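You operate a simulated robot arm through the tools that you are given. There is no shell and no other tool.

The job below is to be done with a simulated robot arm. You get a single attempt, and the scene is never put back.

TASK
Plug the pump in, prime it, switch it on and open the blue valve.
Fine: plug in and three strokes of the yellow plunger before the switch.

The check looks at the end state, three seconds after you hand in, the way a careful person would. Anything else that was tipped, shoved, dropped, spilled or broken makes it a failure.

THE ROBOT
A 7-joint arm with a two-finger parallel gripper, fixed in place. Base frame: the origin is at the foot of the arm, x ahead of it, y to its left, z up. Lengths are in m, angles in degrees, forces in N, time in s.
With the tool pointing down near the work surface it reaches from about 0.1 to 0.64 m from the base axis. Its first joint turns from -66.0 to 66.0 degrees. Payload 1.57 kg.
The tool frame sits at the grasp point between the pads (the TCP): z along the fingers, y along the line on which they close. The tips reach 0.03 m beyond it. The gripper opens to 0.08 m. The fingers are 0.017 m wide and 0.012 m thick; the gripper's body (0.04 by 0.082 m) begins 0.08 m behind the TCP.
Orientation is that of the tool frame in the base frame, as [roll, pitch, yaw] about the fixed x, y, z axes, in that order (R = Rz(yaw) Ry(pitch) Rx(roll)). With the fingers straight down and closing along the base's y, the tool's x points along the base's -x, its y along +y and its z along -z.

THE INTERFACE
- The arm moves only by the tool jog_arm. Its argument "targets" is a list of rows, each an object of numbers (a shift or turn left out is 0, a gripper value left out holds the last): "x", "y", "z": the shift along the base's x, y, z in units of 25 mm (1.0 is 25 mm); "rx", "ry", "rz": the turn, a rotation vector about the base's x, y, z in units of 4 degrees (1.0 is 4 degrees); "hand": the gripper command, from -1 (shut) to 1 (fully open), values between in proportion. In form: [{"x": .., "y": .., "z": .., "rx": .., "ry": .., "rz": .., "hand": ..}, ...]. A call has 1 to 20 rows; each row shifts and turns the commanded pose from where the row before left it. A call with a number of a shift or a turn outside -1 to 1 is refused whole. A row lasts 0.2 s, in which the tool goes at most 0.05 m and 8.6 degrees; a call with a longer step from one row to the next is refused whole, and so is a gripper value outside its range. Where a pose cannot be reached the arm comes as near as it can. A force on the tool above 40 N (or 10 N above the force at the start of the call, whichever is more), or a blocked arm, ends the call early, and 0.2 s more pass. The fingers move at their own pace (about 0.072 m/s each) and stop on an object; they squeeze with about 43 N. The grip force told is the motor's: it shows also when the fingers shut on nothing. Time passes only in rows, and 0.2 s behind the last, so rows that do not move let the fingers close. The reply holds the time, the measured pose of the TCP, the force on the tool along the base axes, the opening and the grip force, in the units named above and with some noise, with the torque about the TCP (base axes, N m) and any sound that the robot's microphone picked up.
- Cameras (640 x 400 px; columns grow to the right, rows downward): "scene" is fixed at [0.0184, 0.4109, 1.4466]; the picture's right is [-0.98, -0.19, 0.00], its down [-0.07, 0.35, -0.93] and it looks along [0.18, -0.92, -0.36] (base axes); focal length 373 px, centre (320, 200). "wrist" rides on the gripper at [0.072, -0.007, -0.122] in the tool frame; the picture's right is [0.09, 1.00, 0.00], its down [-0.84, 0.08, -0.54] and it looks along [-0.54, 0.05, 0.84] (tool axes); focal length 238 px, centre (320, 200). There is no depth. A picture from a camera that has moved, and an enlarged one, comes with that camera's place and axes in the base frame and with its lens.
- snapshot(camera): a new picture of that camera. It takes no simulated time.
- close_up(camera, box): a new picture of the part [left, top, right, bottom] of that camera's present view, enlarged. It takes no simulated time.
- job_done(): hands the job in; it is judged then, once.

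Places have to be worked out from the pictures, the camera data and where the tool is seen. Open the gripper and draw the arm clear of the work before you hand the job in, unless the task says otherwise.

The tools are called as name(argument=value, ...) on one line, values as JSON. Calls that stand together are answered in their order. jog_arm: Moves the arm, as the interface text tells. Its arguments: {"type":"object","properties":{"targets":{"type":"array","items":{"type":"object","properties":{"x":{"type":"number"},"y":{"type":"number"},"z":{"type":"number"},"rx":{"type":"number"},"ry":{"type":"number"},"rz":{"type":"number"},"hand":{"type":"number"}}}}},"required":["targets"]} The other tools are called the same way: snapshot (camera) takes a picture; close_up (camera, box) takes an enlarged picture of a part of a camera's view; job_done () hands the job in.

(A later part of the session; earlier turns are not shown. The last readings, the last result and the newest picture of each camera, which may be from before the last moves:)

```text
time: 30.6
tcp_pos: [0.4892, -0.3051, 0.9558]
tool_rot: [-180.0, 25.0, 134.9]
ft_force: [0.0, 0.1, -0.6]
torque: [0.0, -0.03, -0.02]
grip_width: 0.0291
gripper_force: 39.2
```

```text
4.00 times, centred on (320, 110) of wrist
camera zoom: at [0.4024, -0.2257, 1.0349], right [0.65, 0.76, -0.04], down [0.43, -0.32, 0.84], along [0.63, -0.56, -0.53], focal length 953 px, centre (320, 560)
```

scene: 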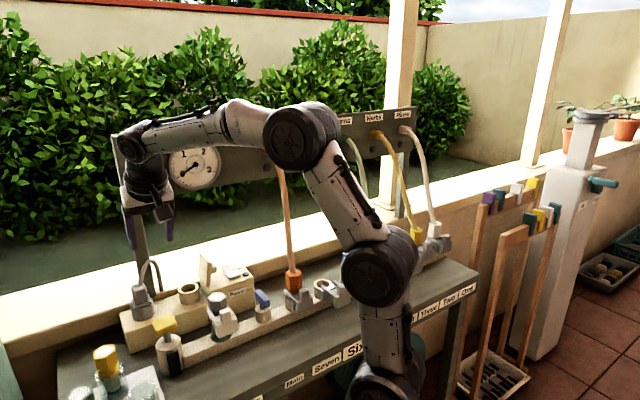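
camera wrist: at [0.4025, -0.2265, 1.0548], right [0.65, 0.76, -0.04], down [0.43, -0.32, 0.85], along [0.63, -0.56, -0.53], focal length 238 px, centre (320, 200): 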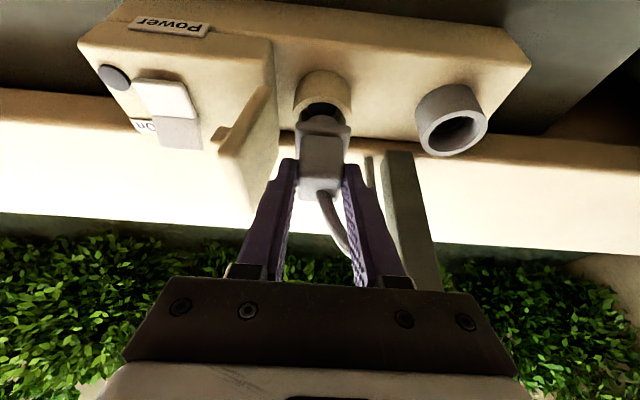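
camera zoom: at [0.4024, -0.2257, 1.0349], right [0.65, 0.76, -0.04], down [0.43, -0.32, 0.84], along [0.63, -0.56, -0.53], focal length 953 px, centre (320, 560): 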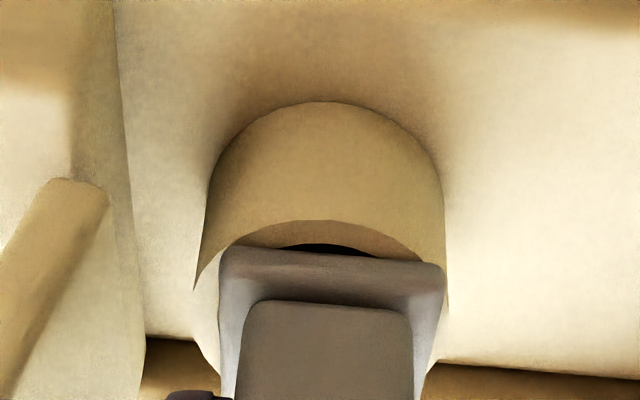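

The plug appears nearly seated but there's no contact force yet. I press down in small steps.

jog_arm(targets=[{"z": -0.08}, {"z": -0.08}, {"z": -0.08}, {}])

```text
time: 31.6
tcp_pos: [0.4912, -0.3055, 0.9549]
tool_rot: [179.8, 25.6, 134.8]
ft_force: [-7.8, 5.0, 28.5]
torque: [0.22, 0.6, -0.04]
grip_width: 0.0288
gripper_force: 38.8
```

Contact at z≈0.955, 28 N — the same height as it sat in the cup. I look closely whether the flange is on the ring.

close_up(camera="scene", box=[175, 260, 223, 300])

close_up(camera="wrist", box=[240, 60, 400, 160])

```text
10.00 times, centred on (199, 280) of scene
camera zoom: at [0.0177, 0.4114, 1.4465], right [-0.98, -0.19, 0.0], down [-0.07, 0.35, -0.93], along [0.18, -0.92, -0.36], focal length 3727 px, centre (1530, -600)
```

zoom: 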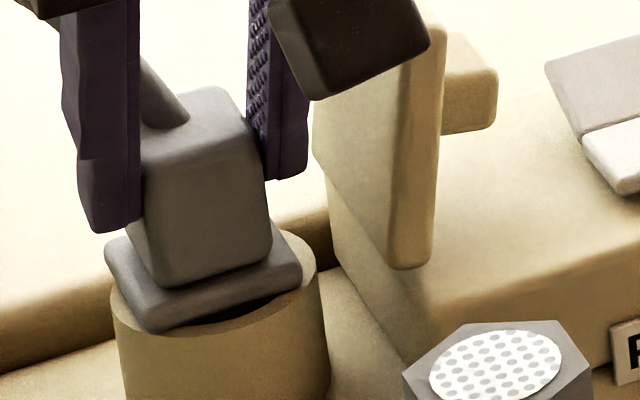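

```text
4.00 times, centred on (320, 110) of wrist
camera zoom: at [0.4032, -0.2264, 1.033], right [0.65, 0.76, -0.04], down [0.42, -0.32, 0.85], along [0.64, -0.57, -0.52], focal length 953 px, centre (320, 560)
```

zoom: 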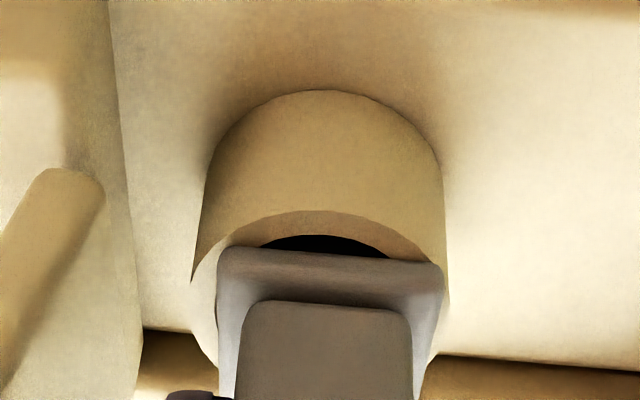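

Seated height equals the parked height. I relieve the push slightly and nudge 1.5 mm toward -u (the wrist view suggested a small offset), then press again to see whether it goes any lower.

jog_arm(targets=[{"z": 0.16}, {"x": -0.042, "y": -0.042}, {}])

jog_arm(targets=[{"z": -0.08}, {"z": -0.08}, {"z": -0.06}, {}])

close_up(camera="wrist", box=[240, 60, 400, 160])

```text
time: 32.4
tcp_pos: [0.4882, -0.3058, 0.9549]
tool_rot: [179.9, 25.2, 134.8]
ft_force: [4.6, 1.2, 15.0]
torque: [-0.37, -0.51, 0.17]
grip_width: 0.0287
gripper_force: 39.3
```

```text
time: 33.4
tcp_pos: [0.4908, -0.3056, 0.9531]
tool_rot: [179.8, 25.5, 134.8]
ft_force: [-9.3, 8.9, 33.0]
torque: [-0.09, 0.21, -0.06]
grip_width: 0.0292
gripper_force: 39.3
```

```text
4.00 times, centred on (320, 110) of wrist
camera zoom: at [0.4021, -0.2277, 1.032], right [0.65, 0.76, -0.04], down [0.42, -0.32, 0.85], along [0.64, -0.57, -0.52], focal length 953 px, centre (320, 560)
```

zoom: 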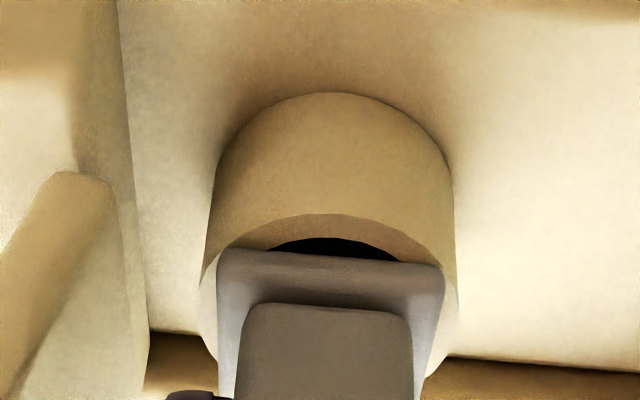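

The plug is centred along the box now. I relieve the pressing force before judging the seat.

jog_arm(targets=[{"z": 0.1}, {"z": 0.06}, {}])

close_up(camera="scene", box=[175, 260, 223, 300])

close_up(camera="wrist", box=[240, 60, 400, 160])

```text
time: 34.2
tcp_pos: [0.4892, -0.3063, 0.9546]
tool_rot: [179.7, 25.4, 134.8]
ft_force: [3.8, -3.1, 16.2]
torque: [-0.72, -0.52, 0.0]
grip_width: 0.0294
gripper_force: 38.9
```

```text
10.00 times, centred on (199, 280) of scene
camera zoom: at [0.0182, 0.411, 1.4466], right [-0.98, -0.19, 0.0], down [-0.07, 0.35, -0.93], along [0.18, -0.92, -0.36], focal length 3727 px, centre (1530, -600)
```

zoom: 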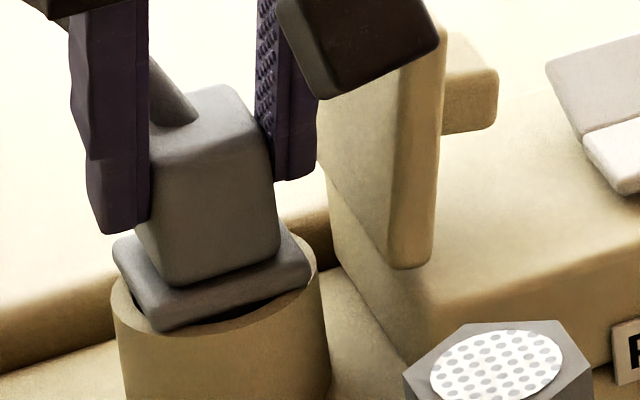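

```text
4.00 times, centred on (320, 110) of wrist
camera zoom: at [0.4021, -0.2277, 1.0326], right [0.65, 0.76, -0.04], down [0.42, -0.32, 0.85], along [0.63, -0.56, -0.53], focal length 953 px, centre (320, 560)
```

zoom: 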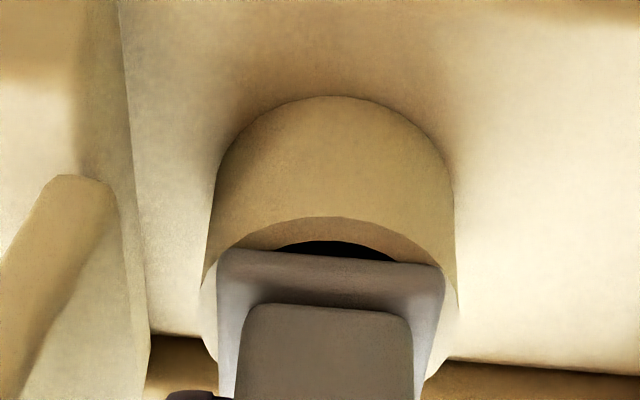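

There is still 16 N of contact and the flange looks about 2-3 mm too far back. I lift 3 mm, shift 2.5 mm toward the robot, and lower again.

jog_arm(targets=[{"z": 0.15}, {"x": -0.07, "y": 0.07}, {}])

jog_arm(targets=[{"z": -0.08}, {"z": -0.07}, {}])

close_up(camera="wrist", box=[240, 60, 400, 160])

close_up(camera="scene", box=[175, 260, 223, 300])

```text
time: 35.0
tcp_pos: [0.4848, -0.3031, 0.9537]
tool_rot: [180.0, 24.9, 134.9]
ft_force: [6.2, -5.4, 3.3]
torque: [-0.47, -0.43, 0.04]
grip_width: 0.0289
gripper_force: 38.5
```

```text
time: 35.8
tcp_pos: [0.4859, -0.3031, 0.9545]
tool_rot: [179.9, 25.2, 134.9]
ft_force: [-6.2, 3.0, 19.8]
torque: [-0.41, -0.06, -0.13]
grip_width: 0.0288
gripper_force: 38.5
```

```text
4.00 times, centred on (320, 110) of wrist
camera zoom: at [0.3998, -0.2252, 1.0328], right [0.65, 0.76, -0.04], down [0.42, -0.32, 0.85], along [0.63, -0.56, -0.53], focal length 953 px, centre (320, 560)
```

zoom: 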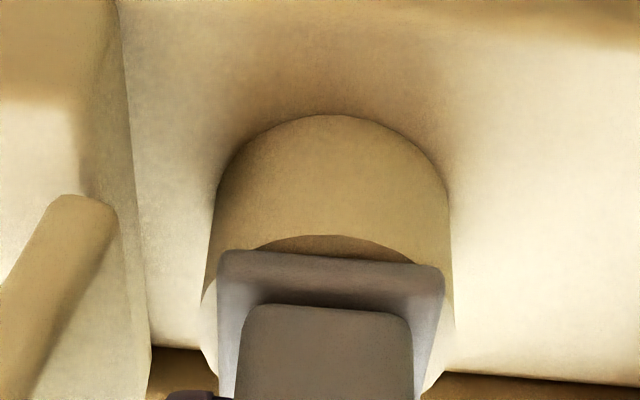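

```text
10.00 times, centred on (199, 280) of scene
camera zoom: at [0.0179, 0.4112, 1.4465], right [-0.98, -0.19, 0.0], down [-0.07, 0.35, -0.93], along [0.18, -0.92, -0.36], focal length 3727 px, centre (1530, -600)
```

zoom: 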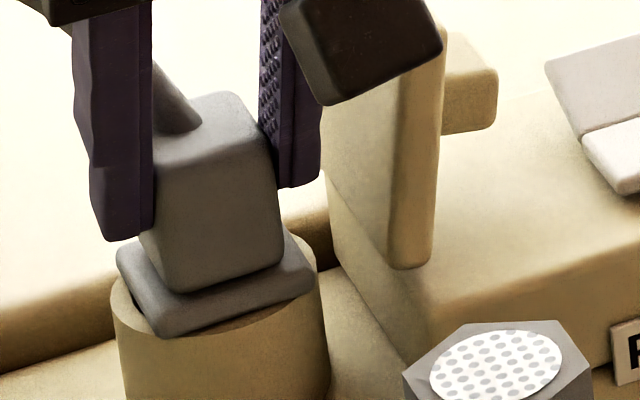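

Now it is slightly too near; the parked look lies between. I go back by about 1.7 mm and set it down lightly.

jog_arm(targets=[{"z": 0.12}, {"x": 0.048, "y": -0.048}, {"z": -0.06}, {}])

close_up(camera="wrist", box=[240, 60, 400, 160])

close_up(camera="scene", box=[175, 260, 223, 300])

```text
time: 36.8
tcp_pos: [0.4873, -0.3037, 0.9536]
tool_rot: [179.9, 25.1, 134.8]
ft_force: [-3.6, 3.1, 14.4]
torque: [-0.13, -0.16, -0.01]
grip_width: 0.0289
gripper_force: 39.2
```

```text
4.00 times, centred on (320, 110) of wrist
camera zoom: at [0.4008, -0.226, 1.0332], right [0.65, 0.76, -0.04], down [0.43, -0.32, 0.85], along [0.63, -0.56, -0.53], focal length 953 px, centre (320, 560)
```

zoom: 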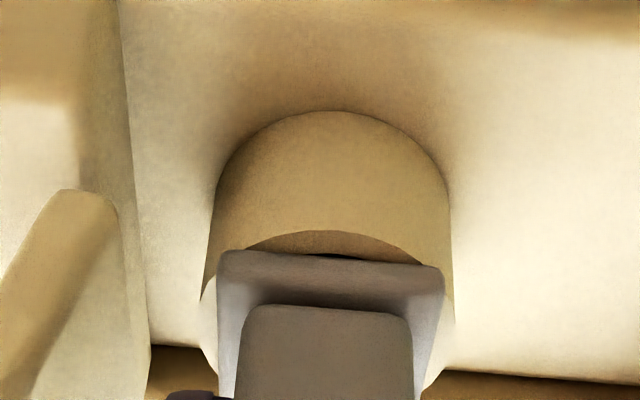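

```text
10.00 times, centred on (199, 280) of scene
camera zoom: at [0.018, 0.4112, 1.4466], right [-0.98, -0.19, 0.0], down [-0.07, 0.35, -0.93], along [0.18, -0.92, -0.36], focal length 3727 px, centre (1530, -600)
```

zoom: 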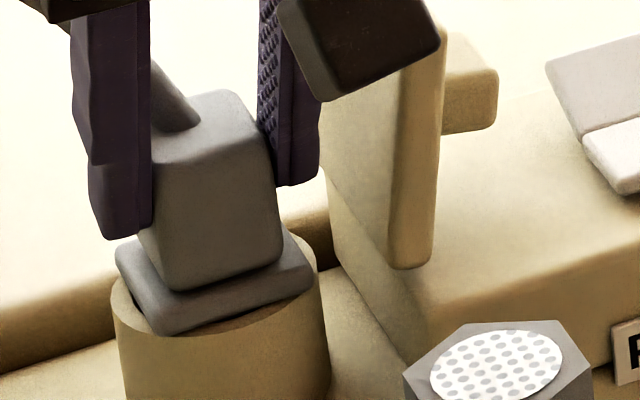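

Seat looks like the parked one. I open the fingers just to 42 mm (the lid is near on the left) and check the plug stays put.

jog_arm(targets=[{"hand": 0.05}, {}, {}])

close_up(camera="wrist", box=[200, 60, 440, 210])

close_up(camera="scene", box=[165, 240, 229, 300])

```text
time: 37.6
tcp_pos: [0.4867, -0.3042, 0.9533]
tool_rot: [179.9, 25.0, 134.8]
ft_force: [0.5, 0.2, -0.3]
torque: [0.0, 0.01, 0.0]
grip_width: 0.0423
gripper_force: 0.0
```

```text
2.67 times, centred on (320, 135) of wrist
camera zoom: at [0.4008, -0.2262, 1.0325], right [0.65, 0.76, -0.04], down [0.43, -0.32, 0.84], along [0.63, -0.56, -0.53], focal length 636 px, centre (320, 373)
```

zoom: 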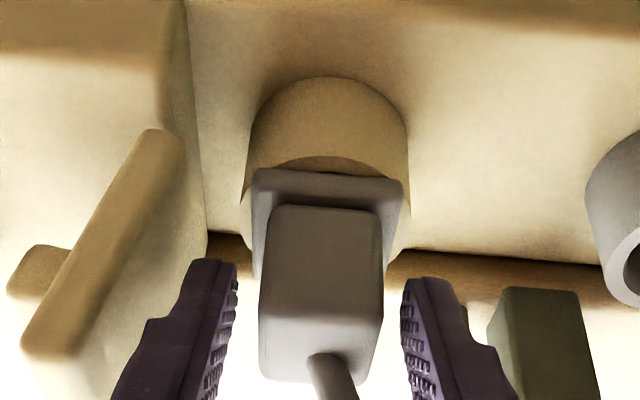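

```text
6.67 times, centred on (197, 270) of scene
camera zoom: at [0.0184, 0.4109, 1.4466], right [-0.98, -0.19, 0.0], down [-0.07, 0.35, -0.93], along [0.18, -0.92, -0.36], focal length 2484 px, centre (1140, -267)
```

zoom: 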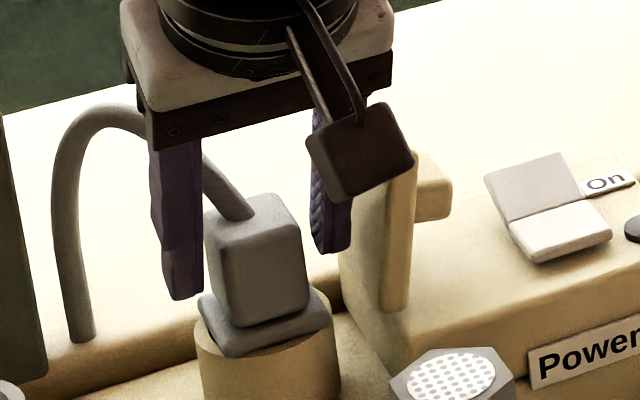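

The plug stands upright in the ring and stayed put. I back out along the tool axis.

jog_arm(targets=[{"x": -0.24, "y": 0.24, "z": 0.725}, {"x": -0.24, "y": 0.24, "z": 0.725}, {"x": -0.24, "y": 0.24, "z": 0.725}, {"x": -0.24, "y": 0.24, "z": 0.725}, {"x": -0.24, "y": 0.24, "z": 0.725}, {}])

snapshot(camera="wrist")

close_up(camera="scene", box=[120, 240, 280, 340])

```text
time: 39.0
tcp_pos: [0.4569, -0.2745, 1.0408]
tool_rot: [179.9, 25.0, 134.9]
ft_force: [-0.2, 0.2, 0.3]
torque: [0.01, -0.01, 0.02]
grip_width: 0.042
gripper_force: 0.1
```

```text
taken
camera wrist: at [0.3702, -0.1957, 1.1213], right [0.65, 0.76, -0.04], down [0.43, -0.32, 0.84], along [0.63, -0.56, -0.53], focal length 238 px, centre (320, 200)
```

wrist: 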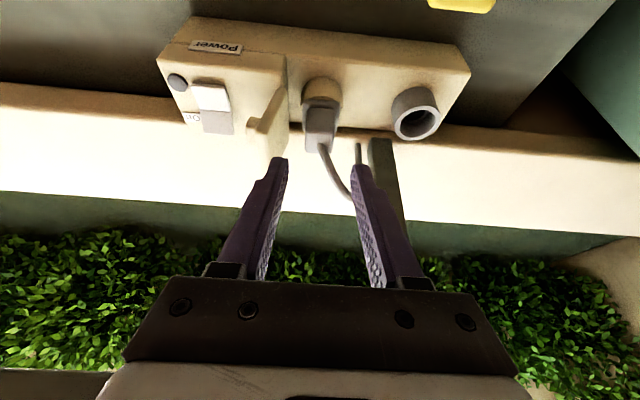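

```text
4.00 times, centred on (200, 290) of scene
camera zoom: at [0.0184, 0.4109, 1.4466], right [-0.98, -0.19, 0.0], down [-0.07, 0.35, -0.93], along [0.18, -0.92, -0.36], focal length 1491 px, centre (800, -160)
```

zoom: 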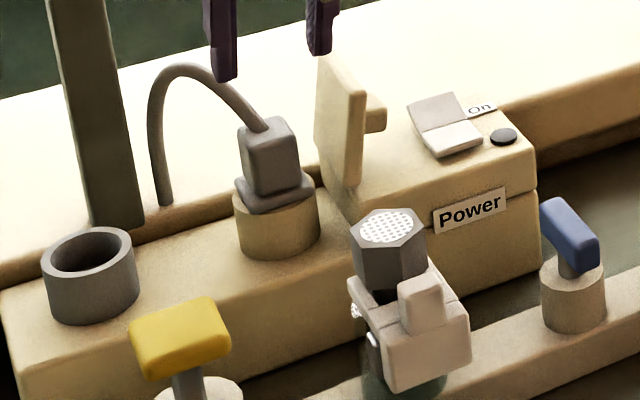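

The plug is in and the cord loops freely. Now the primer: I turn the tool back to vertical and move over the yellow handle (≈[0.456, -0.156]).

jog_arm(targets=[{"rx": 0.7, "ry": 0.7, "z": 0.5, "y": 0.2, "hand": 1}, {"rx": 0.7, "ry": 0.7, "z": 0.5, "y": 0.5}, {"rx": 0.7, "ry": 0.7, "z": 0.3, "y": 0.8}, {"rx": 0.7, "ry": 0.7, "y": 0.8}, {"rx": 0.7, "ry": 0.7, "y": 0.8}, {"rx": 0.7, "ry": 0.7, "y": 0.8}, {"rx": 0.22, "ry": 0.22, "y": 0.84}, {}])

snapshot(camera="wrist")

close_up(camera="wrist", box=[260, 30, 420, 130])

close_up(camera="scene", box=[130, 300, 210, 400])

```text
time: 40.8
tcp_pos: [0.4572, -0.1566, 1.0761]
tool_rot: [-180.0, 0.0, 134.9]
ft_force: [0.1, -0.1, -0.6]
torque: [-0.02, -0.02, 0.01]
grip_width: 0.0801
gripper_force: 0.0
```

```text
taken
camera wrist: at [0.4019, -0.1093, 1.1983], right [0.64, 0.77, 0.0], down [0.65, -0.54, 0.54], along [0.42, -0.35, -0.84], focal length 238 px, centre (320, 200)
```

wrist: 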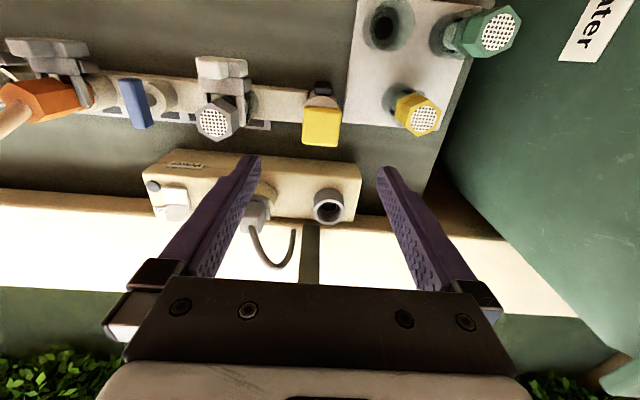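

```text
4.00 times, centred on (340, 80) of wrist
camera zoom: at [0.4019, -0.1093, 1.1983], right [0.64, 0.77, 0.0], down [0.65, -0.54, 0.54], along [0.42, -0.35, -0.84], focal length 953 px, centre (240, 680)
```

zoom: 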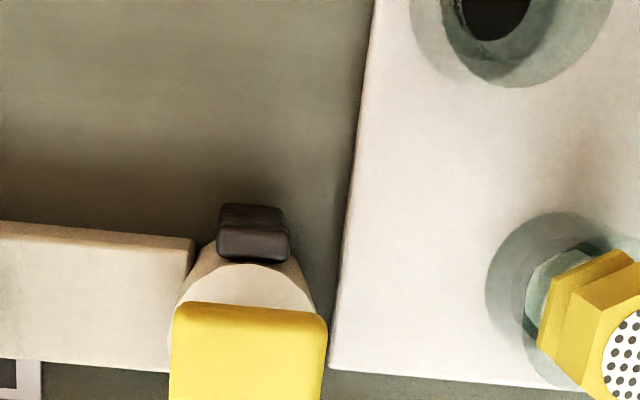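

```text
4.00 times, centred on (170, 350) of scene
camera zoom: at [0.0184, 0.4109, 1.4466], right [-0.98, -0.19, 0.0], down [-0.07, 0.35, -0.93], along [0.18, -0.92, -0.36], focal length 1491 px, centre (920, -400)
```

zoom: 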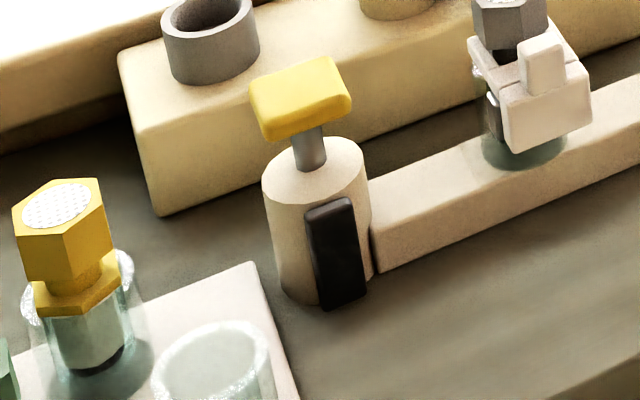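

I enlarge the yellow handle itself for its outline and centre.

close_up(camera="wrist", box=[280, 70, 376, 160])

close_up(camera="scene", box=[145, 305, 193, 345])

```text
4.44 times, centred on (328, 115) of wrist
camera zoom: at [0.4019, -0.1093, 1.1983], right [0.64, 0.77, 0.0], down [0.65, -0.54, 0.54], along [0.42, -0.35, -0.84], focal length 1059 px, centre (284, 578)
```

zoom: 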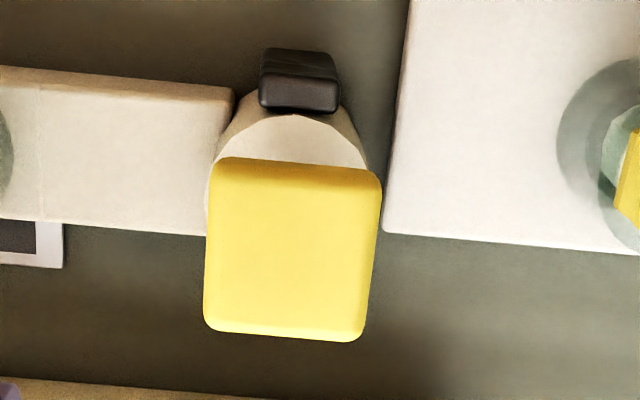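

```text
10.00 times, centred on (169, 325) of scene
camera zoom: at [0.0184, 0.4109, 1.4466], right [-0.98, -0.19, 0.0], down [-0.07, 0.35, -0.93], along [0.18, -0.92, -0.36], focal length 3727 px, centre (1830, -1050)
```

zoom: 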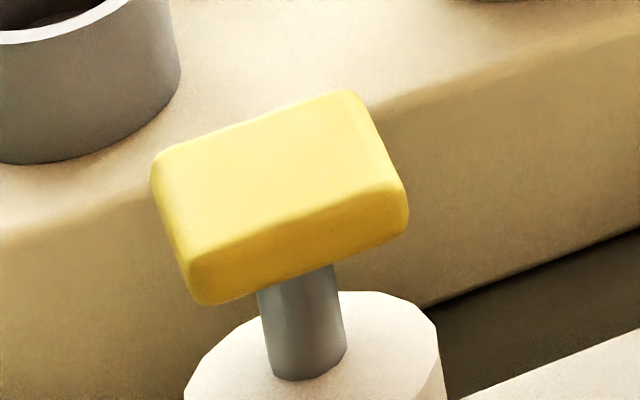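

The knob is about 40 x 38 mm, top centre near u 0.216, v 0.436, z 0.931, with 2 cm of stem showing above the cylinder (top z≈0.897). I descend over it with the fingers at 60 mm, to just above first.

jog_arm(targets=[{"x": 0.08, "y": 0.02, "z": -0.8, "hand": 0.5}, {"x": 0.08, "y": 0.02, "z": -0.8}, {"z": -0.8}, {"z": -0.8}, {"z": -0.5}, {}])

snapshot(camera="wrist")

close_up(camera="scene", box=[110, 260, 238, 360])

```text
time: 42.2
tcp_pos: [0.461, -0.1551, 0.9823]
tool_rot: [-180.0, 0.0, 134.9]
ft_force: [-0.3, 0.0, 0.1]
torque: [0.0, 0.0, -0.01]
grip_width: 0.0599
gripper_force: 0.0
```

```text
taken
camera wrist: at [0.4059, -0.1088, 1.1043], right [0.64, 0.77, 0.0], down [0.65, -0.54, 0.54], along [0.42, -0.35, -0.84], focal length 238 px, centre (320, 200)
```

wrist: 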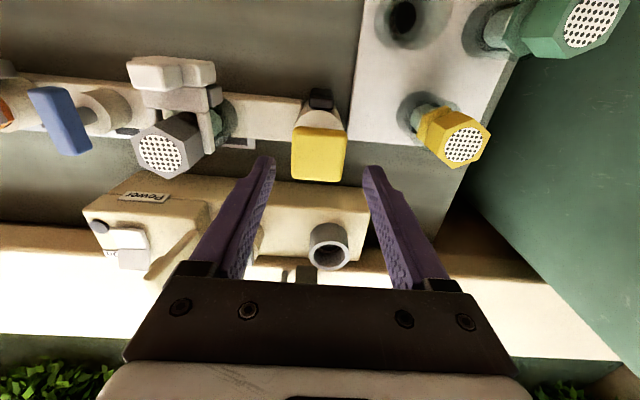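

```text
4.00 times, centred on (174, 310) of scene
camera zoom: at [0.0184, 0.4109, 1.4466], right [-0.98, -0.19, 0.0], down [-0.07, 0.35, -0.93], along [0.18, -0.92, -0.36], focal length 1491 px, centre (904, -240)
```

zoom: 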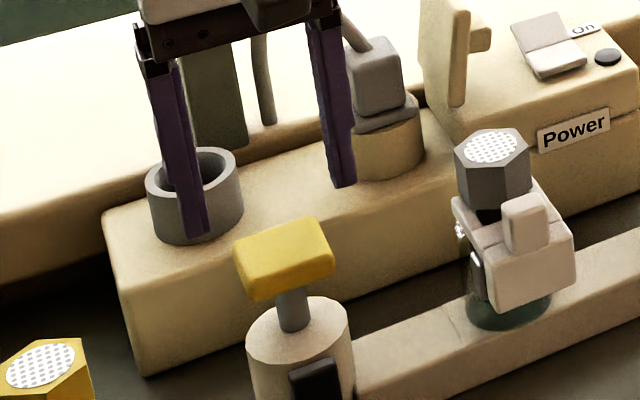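

The wrist geometry puts the knob right under the tool (u 0.216, v 0.438). I lower the fingertips to the knob's underside level.

jog_arm(targets=[{"z": -0.35}, {"z": -0.35}, {"z": -0.35}, {"z": -0.35}, {}])

close_up(camera="scene", box=[130, 280, 210, 360])

close_up(camera="wrist", box=[220, 80, 420, 205])

```text
time: 43.4
tcp_pos: [0.461, -0.1547, 0.9481]
tool_rot: [-180.0, 0.0, 134.9]
ft_force: [-0.5, 0.4, 0.5]
torque: [0.03, 0.01, -0.02]
grip_width: 0.0599
gripper_force: 0.1
```

```text
5.00 times, centred on (170, 320) of scene
camera zoom: at [0.0184, 0.4109, 1.4466], right [-0.98, -0.19, 0.0], down [-0.07, 0.35, -0.93], along [0.18, -0.92, -0.36], focal length 1863 px, centre (1070, -400)
```

zoom: 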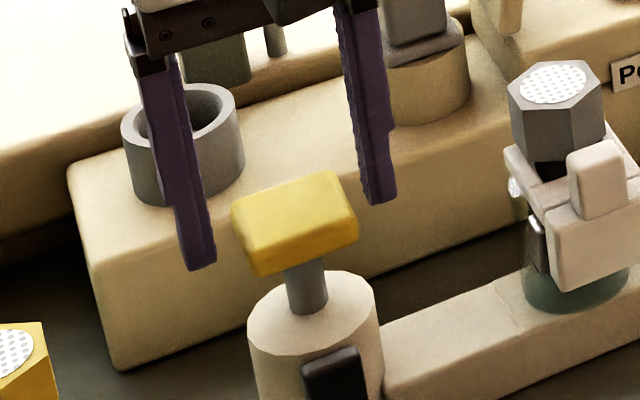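

```text
3.20 times, centred on (320, 142) of wrist
camera zoom: at [0.4058, -0.1081, 1.0691], right [0.64, 0.77, 0.0], down [0.65, -0.54, 0.54], along [0.42, -0.35, -0.84], focal length 763 px, centre (320, 384)
```

zoom: 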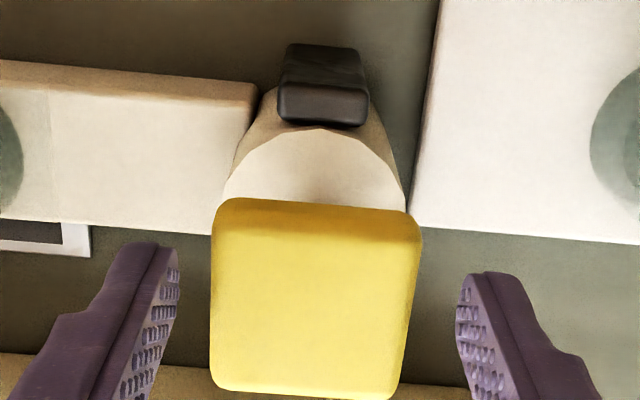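

The fingers straddle the knob squarely at the right level. I close on it.

jog_arm(targets=[{"hand": -1}, {}, {}, {}])

close_up(camera="scene", box=[130, 280, 210, 360])

```text
time: 44.4
tcp_pos: [0.4606, -0.1563, 0.9477]
tool_rot: [-179.9, -0.2, 134.7]
ft_force: [-11.3, -11.7, 1.0]
torque: [-0.39, 0.38, 0.12]
grip_width: 0.043
gripper_force: 45.2
```

```text
5.00 times, centred on (170, 320) of scene
camera zoom: at [0.0181, 0.4106, 1.4467], right [-0.98, -0.19, 0.0], down [-0.07, 0.35, -0.93], along [0.18, -0.92, -0.36], focal length 1863 px, centre (1070, -400)
```

zoom: 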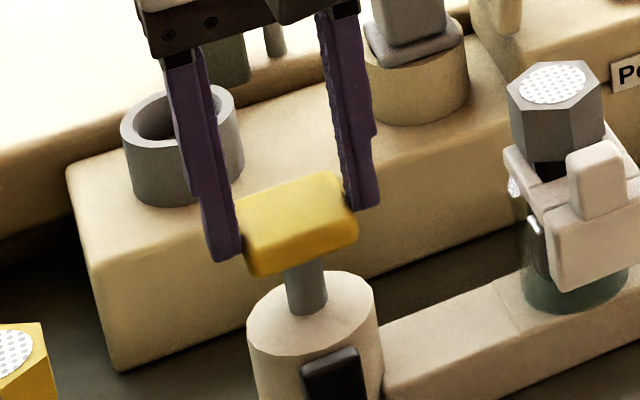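

Gripped at 43 mm, but with a 16 N side load toward -u, so the tool sits ~2 mm too far +u. I shift to relieve it.

jog_arm(targets=[{"x": -0.06, "y": -0.06}, {}])

```text
time: 45.0
tcp_pos: [0.4612, -0.1545, 0.9483]
tool_rot: [-180.0, -0.1, 135.0]
ft_force: [-7.0, -5.0, -0.6]
torque: [-0.09, 0.37, 0.1]
grip_width: 0.0431
gripper_force: 44.5
```

jog_arm(targets=[{"x": -0.05, "y": -0.05}, {}])

```text
time: 45.6
tcp_pos: [0.4594, -0.1553, 0.9496]
tool_rot: [179.7, 0.0, 134.8]
ft_force: [4.6, 9.7, -2.8]
torque: [0.51, 0.16, 0.16]
grip_width: 0.0431
gripper_force: 45.4
```

jog_arm(targets=[{"x": 0.03, "y": 0.02}, {}])

```text
time: 46.2
tcp_pos: [0.4596, -0.1557, 0.9474]
tool_rot: [179.9, 0.0, 134.9]
ft_force: [2.6, 17.8, -3.5]
torque: [0.14, -0.46, 0.2]
grip_width: 0.0431
gripper_force: 45.0
```

The reading swings; I wait a moment to see the settled force.

jog_arm(targets=[{}, {}, {}, {}])

close_up(camera="wrist", box=[220, 80, 420, 205])

```text
time: 47.2
tcp_pos: [0.4603, -0.1563, 0.9474]
tool_rot: [179.8, -0.1, 134.8]
ft_force: [4.5, 21.7, -3.1]
torque: [0.36, 0.2, 0.37]
grip_width: 0.0429
gripper_force: 44.5
```

```text
3.20 times, centred on (320, 142) of wrist
camera zoom: at [0.4046, -0.1096, 1.0696], right [0.64, 0.77, 0.0], down [0.65, -0.54, 0.54], along [0.42, -0.35, -0.84], focal length 763 px, centre (320, 384)
```

zoom: 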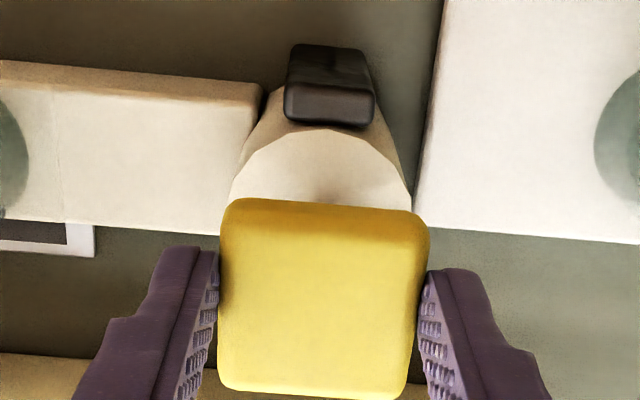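

Side load settled at about +18 N along u and -12 N along v; I correct both by 1-2 mm.

jog_arm(targets=[{"x": 0.02, "y": 0.076}, {}, {}, {}])

```text
time: 48.2
tcp_pos: [0.4591, -0.156, 0.9481]
tool_rot: [-179.8, 0.1, 134.7]
ft_force: [-4.5, 5.3, -1.2]
torque: [0.35, 0.21, -0.12]
grip_width: 0.043
gripper_force: 45.0
```

Side load is small now. I push down a few millimetres to feel the plunger.

jog_arm(targets=[{"x": -0.014, "y": 0.014, "z": -0.12}, {"z": -0.12}, {}])

```text
time: 49.0
tcp_pos: [0.4597, -0.1565, 0.9425]
tool_rot: [180.0, 0.0, 135.0]
ft_force: [-5.4, 4.1, 2.3]
torque: [-0.07, -0.07, -0.06]
grip_width: 0.0432
gripper_force: 45.2
```

It moves down easily (2 N). I continue downward watching for the end stop.

jog_arm(targets=[{"z": -0.16}, {"z": -0.16}, {"z": -0.12}, {}])

close_up(camera="scene", box=[130, 280, 210, 360])

close_up(camera="wrist", box=[220, 80, 420, 205])

```text
time: 50.0
tcp_pos: [0.4599, -0.1547, 0.9307]
tool_rot: [-180.0, 0.1, 134.9]
ft_force: [-5.4, -5.1, 4.8]
torque: [-0.23, 0.12, 0.11]
grip_width: 0.0434
gripper_force: 45.1
```

```text
5.00 times, centred on (170, 320) of scene
camera zoom: at [0.0182, 0.4108, 1.4467], right [-0.98, -0.19, 0.0], down [-0.07, 0.35, -0.93], along [0.18, -0.92, -0.36], focal length 1863 px, centre (1070, -400)
```

zoom: 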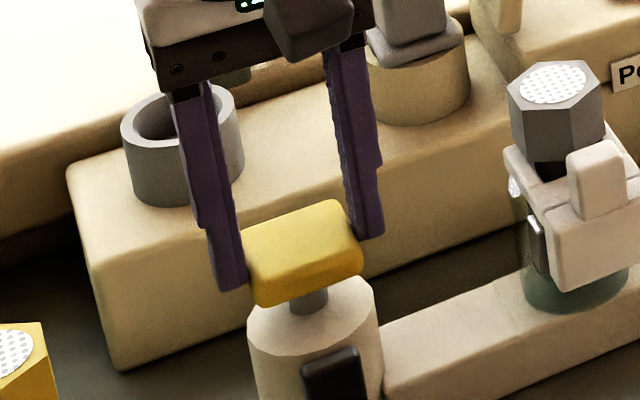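

```text
3.20 times, centred on (320, 142) of wrist
camera zoom: at [0.4046, -0.109, 1.0533], right [0.64, 0.77, 0.0], down [0.64, -0.54, 0.54], along [0.42, -0.35, -0.84], focal length 763 px, centre (320, 384)
```

zoom: 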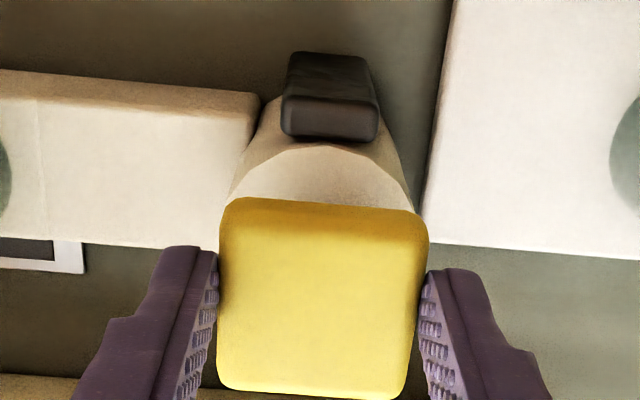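

The plunger follows the tool down (stem nearly gone). I go on slowly to the end stop.

jog_arm(targets=[{"z": -0.08}, {"z": -0.08}, {}])

close_up(camera="scene", box=[145, 300, 193, 340])

```text
time: 50.8
tcp_pos: [0.459, -0.1559, 0.9274]
tool_rot: [180.0, 0.1, 134.9]
ft_force: [-5.5, -4.2, 4.8]
torque: [-0.47, -0.16, 0.07]
grip_width: 0.0431
gripper_force: 44.6
```

```text
10.00 times, centred on (169, 320) of scene
camera zoom: at [0.0181, 0.4109, 1.4467], right [-0.98, -0.19, 0.0], down [-0.07, 0.35, -0.93], along [0.18, -0.92, -0.36], focal length 3727 px, centre (1830, -1000)
```

zoom: 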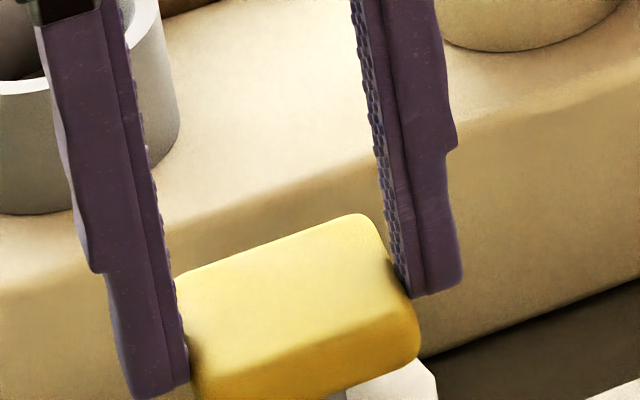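

jog_arm(targets=[{"z": -0.08}, {"z": -0.08}, {}])

close_up(camera="scene", box=[145, 310, 193, 350])

```text
time: 51.6
tcp_pos: [0.4594, -0.1554, 0.9238]
tool_rot: [-180.0, 0.1, 135.0]
ft_force: [-1.6, -5.3, 6.3]
torque: [-0.02, 0.18, 0.11]
grip_width: 0.0432
gripper_force: 45.1
```

```text
10.00 times, centred on (169, 330) of scene
camera zoom: at [0.0182, 0.4108, 1.4467], right [-0.98, -0.19, 0.0], down [-0.07, 0.35, -0.93], along [0.18, -0.92, -0.36], focal length 3727 px, centre (1830, -1100)
```

zoom: 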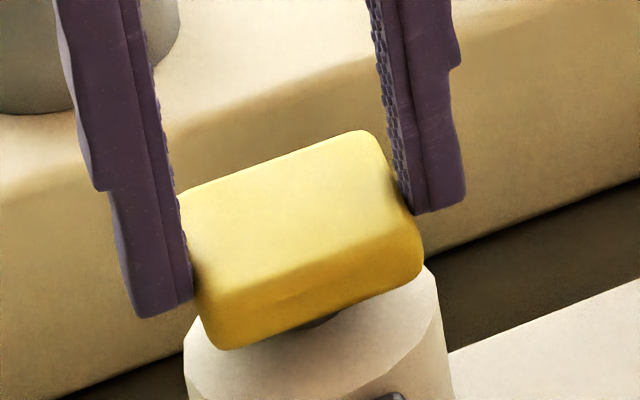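

jog_arm(targets=[{"z": -0.08}, {"z": -0.08}, {"z": -0.08}, {}])

close_up(camera="scene", box=[145, 310, 193, 350])

```text
time: 52.6
tcp_pos: [0.4601, -0.1567, 0.9198]
tool_rot: [179.9, 0.3, 134.9]
ft_force: [-16.4, -3.7, 35.4]
torque: [-0.42, 0.53, 0.27]
grip_width: 0.0429
gripper_force: 44.9
```

```text
10.00 times, centred on (169, 330) of scene
camera zoom: at [0.0174, 0.411, 1.4466], right [-0.98, -0.19, 0.0], down [-0.07, 0.35, -0.93], along [0.18, -0.92, -0.36], focal length 3727 px, centre (1830, -1100)
```

zoom: 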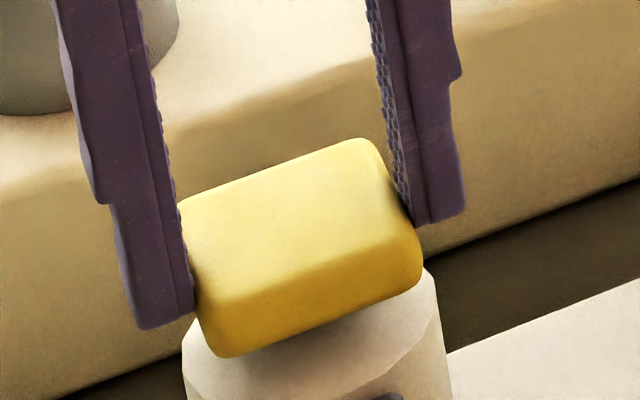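

End stop reached at z≈0.921 (35 N): full travel about 26 mm. I bring it back up to the top to complete stroke one.

jog_arm(targets=[{"z": 0.31}, {"z": 0.31}, {"z": 0.31}, {"z": 0.31}, {}, {}])

close_up(camera="scene", box=[130, 280, 210, 360])

```text
time: 54.0
tcp_pos: [0.4608, -0.1563, 0.9462]
tool_rot: [-179.9, 0.0, 134.8]
ft_force: [8.5, -18.5, -10.4]
torque: [-0.47, -0.32, -0.12]
grip_width: 0.0429
gripper_force: 44.7
```

```text
5.00 times, centred on (170, 320) of scene
camera zoom: at [0.0188, 0.4104, 1.4468], right [-0.98, -0.19, 0.0], down [-0.07, 0.35, -0.93], along [0.18, -0.92, -0.36], focal length 1863 px, centre (1070, -400)
```

zoom: 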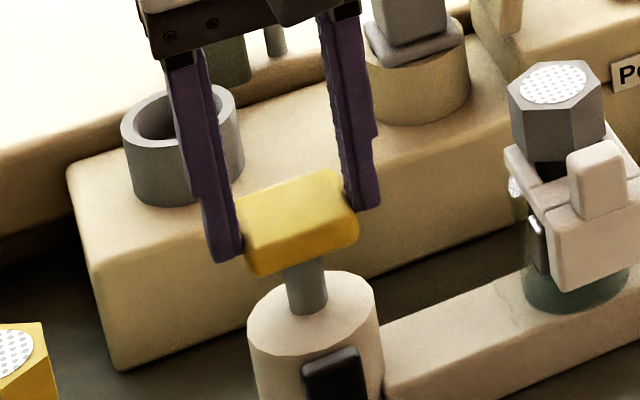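

Top reached again (stem fully out) — stroke one complete. Stroke two down, with a small sideways correction.

jog_arm(targets=[{"x": 0.04, "y": -0.04, "z": -0.1}, {"z": -0.3}, {"z": -0.3}, {"z": -0.25}, {"z": -0.15}, {"z": -0.12}, {}])

close_up(camera="scene", box=[145, 310, 193, 350])

```text
time: 55.6
tcp_pos: [0.4594, -0.1563, 0.9208]
tool_rot: [-179.9, 0.1, 134.9]
ft_force: [-19.9, -4.5, 27.1]
torque: [-0.09, 0.65, 0.21]
grip_width: 0.0431
gripper_force: 44.8
```

```text
10.00 times, centred on (169, 330) of scene
camera zoom: at [0.0175, 0.4109, 1.4466], right [-0.98, -0.19, 0.0], down [-0.07, 0.35, -0.93], along [0.18, -0.92, -0.36], focal length 3727 px, centre (1830, -1100)
```

zoom: 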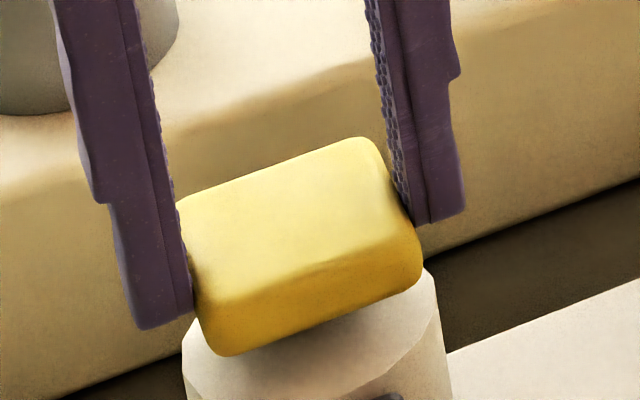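

Bottom reached again (27 N, same picture). Up for the end of stroke two.

jog_arm(targets=[{"z": 0.31}, {"z": 0.31}, {"z": 0.31}, {"z": 0.31}, {}, {}])

close_up(camera="scene", box=[130, 280, 210, 360])

```text
time: 57.0
tcp_pos: [0.4594, -0.1556, 0.9481]
tool_rot: [-179.9, -0.1, 134.8]
ft_force: [6.9, -19.6, -25.6]
torque: [-0.63, -0.66, -0.12]
grip_width: 0.0432
gripper_force: 44.9
```

```text
5.00 times, centred on (170, 320) of scene
camera zoom: at [0.0189, 0.4103, 1.4468], right [-0.98, -0.19, 0.0], down [-0.07, 0.35, -0.93], along [0.18, -0.92, -0.36], focal length 1863 px, centre (1070, -400)
```

zoom: 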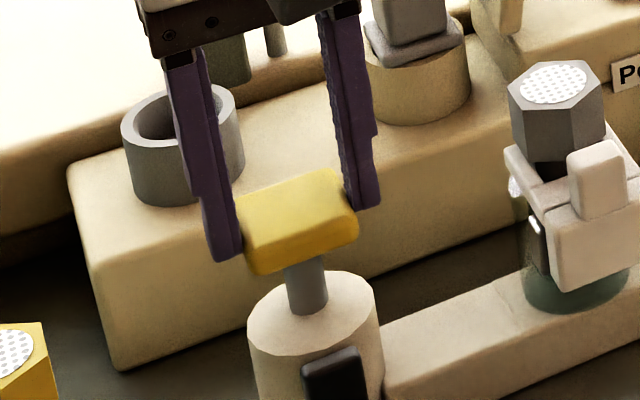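

Top again. Third stroke down.

jog_arm(targets=[{"z": -0.12}, {"z": -0.3}, {"z": -0.3}, {"z": -0.25}, {"z": -0.15}, {"z": -0.13}, {}])

close_up(camera="scene", box=[145, 310, 193, 350])

```text
time: 58.6
tcp_pos: [0.4597, -0.1566, 0.9205]
tool_rot: [-179.9, 0.0, 134.9]
ft_force: [-19.8, -9.0, 25.3]
torque: [-0.01, 0.81, 0.25]
grip_width: 0.043
gripper_force: 44.6
```

```text
10.00 times, centred on (169, 330) of scene
camera zoom: at [0.0175, 0.4108, 1.4467], right [-0.98, -0.19, 0.0], down [-0.07, 0.35, -0.93], along [0.18, -0.92, -0.36], focal length 3727 px, centre (1830, -1100)
```

zoom: 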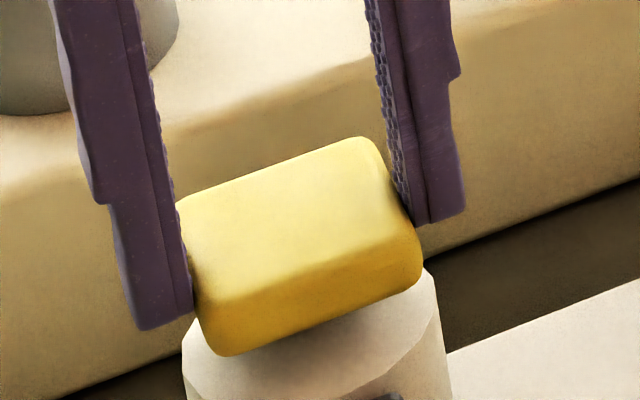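

Bottom for the third time. Up to the top, to finish stroke three.

jog_arm(targets=[{"z": 0.31}, {"z": 0.31}, {"z": 0.31}, {"z": 0.29}, {}, {}])

close_up(camera="scene", box=[130, 280, 210, 360])

snapshot(camera="scene")

```text
time: 60.0
tcp_pos: [0.4612, -0.1552, 0.9464]
tool_rot: [-180.0, -0.2, 134.8]
ft_force: [-1.7, -7.1, -18.2]
torque: [-0.56, -0.36, 0.17]
grip_width: 0.0433
gripper_force: 45.0
```

```text
5.00 times, centred on (170, 320) of scene
camera zoom: at [0.0186, 0.4106, 1.4467], right [-0.98, -0.19, 0.0], down [-0.07, 0.35, -0.93], along [0.18, -0.92, -0.36], focal length 1863 px, centre (1070, -400)
```

zoom: 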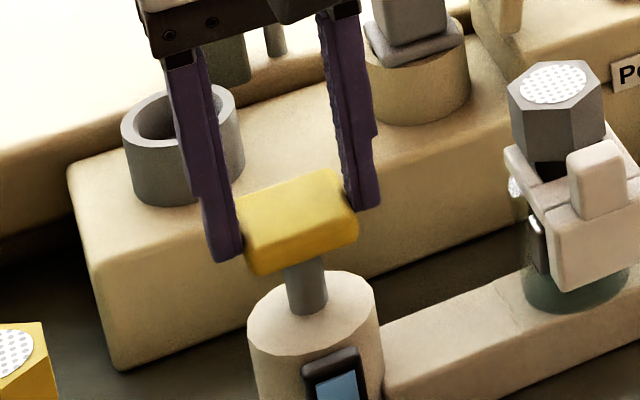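

```text
taken
```

scene: 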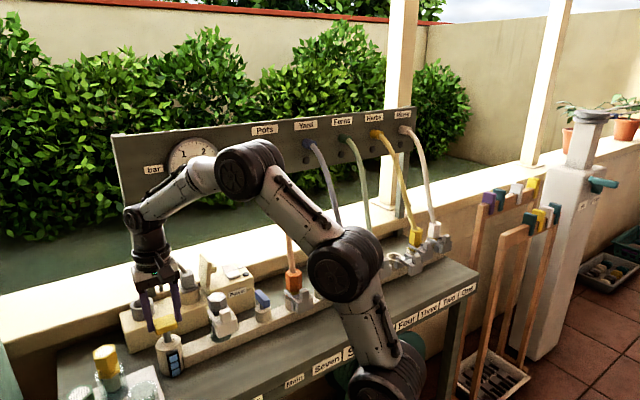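

The black window on the primer now shows blue water: it is primed after exactly three strokes. I release the knob and rise clear.

jog_arm(targets=[{"z": -0.06}, {"hand": 0.5}, {}, {}, {"z": 0.5}, {"z": 0.8}, {"z": 0.8}, {"z": 0.8}, {"z": 0.8}, {"z": 0.8}, {}])

close_up(camera="scene", box=[110, 240, 270, 390])

snapshot(camera="wrist")

```text
time: 62.4
tcp_pos: [0.46, -0.1569, 1.0616]
tool_rot: [-179.9, 0.0, 134.9]
ft_force: [0.0, 0.5, -0.2]
torque: [0.04, -0.02, -0.02]
grip_width: 0.06
gripper_force: 0.0
```

```text
2.67 times, centred on (190, 315) of scene
camera zoom: at [0.0184, 0.4109, 1.4466], right [-0.98, -0.19, 0.0], down [-0.07, 0.35, -0.93], along [0.18, -0.92, -0.36], focal length 994 px, centre (667, -107)
```

zoom: 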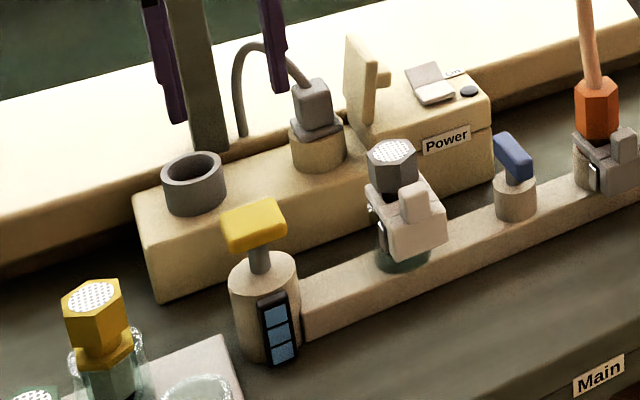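

```text
taken
camera wrist: at [0.4051, -0.109, 1.1821], right [0.64, 0.77, 0.0], down [0.65, -0.54, 0.54], along [0.42, -0.35, -0.84], focal length 238 px, centre (320, 200)
```

wrist: 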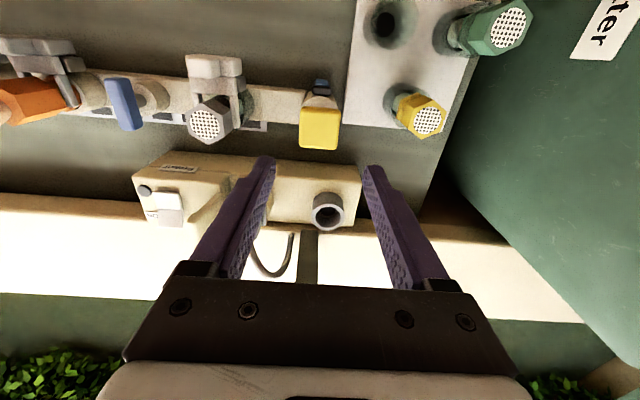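

Three blue segments show in the window: three strokes counted. The rocker works out at hinge (u 0.017, v 0.573, z 0.910) with the raised "On" end at v≈0.597, z≈0.921. I close the fingers, tilt 25° again and move above it.

jog_arm(targets=[{"x": -0.242, "y": -0.874, "rx": -0.442, "ry": -0.442, "hand": -1}, {"x": -0.242, "y": -0.874, "rx": -0.442, "ry": -0.442}, {"x": -0.242, "y": -0.874, "rx": -0.442, "ry": -0.442}, {"x": -0.242, "y": -0.874, "rx": -0.442, "ry": -0.442}, {"x": -0.242, "y": -0.874, "rx": -0.442, "ry": -0.442}, {"x": -0.242, "y": -0.874, "rx": -0.442, "ry": -0.442}, {"x": -0.242, "y": -0.874, "rx": -0.442, "ry": -0.442}, {"x": -0.242, "y": -0.874, "rx": -0.442, "ry": -0.442}, {"x": -0.242, "y": -0.874, "rx": -0.442, "ry": -0.442}, {"x": -0.242, "y": -0.874, "rx": -0.442, "ry": -0.442}, {}])

snapshot(camera="wrist")

snapshot(camera="scene")

```text
time: 64.8
tcp_pos: [0.403, -0.375, 1.0621]
tool_rot: [179.9, 25.1, 134.9]
ft_force: [-0.4, -0.5, -0.7]
torque: [0.01, 0.0, 0.0]
grip_width: 0.0
gripper_force: 21.5
```

```text
taken
camera wrist: at [0.3158, -0.2969, 1.1399], right [0.65, 0.76, -0.04], down [0.43, -0.32, 0.85], along [0.63, -0.56, -0.53], focal length 238 px, centre (320, 200)
```

wrist: 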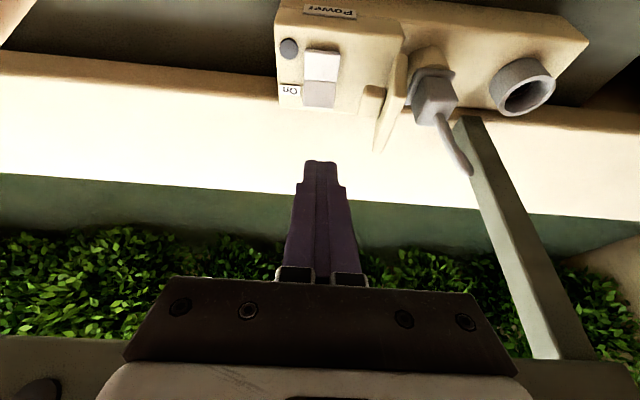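

```text
taken
```

scene: 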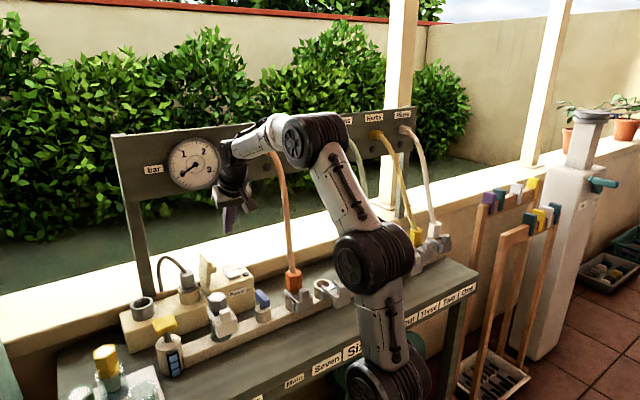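

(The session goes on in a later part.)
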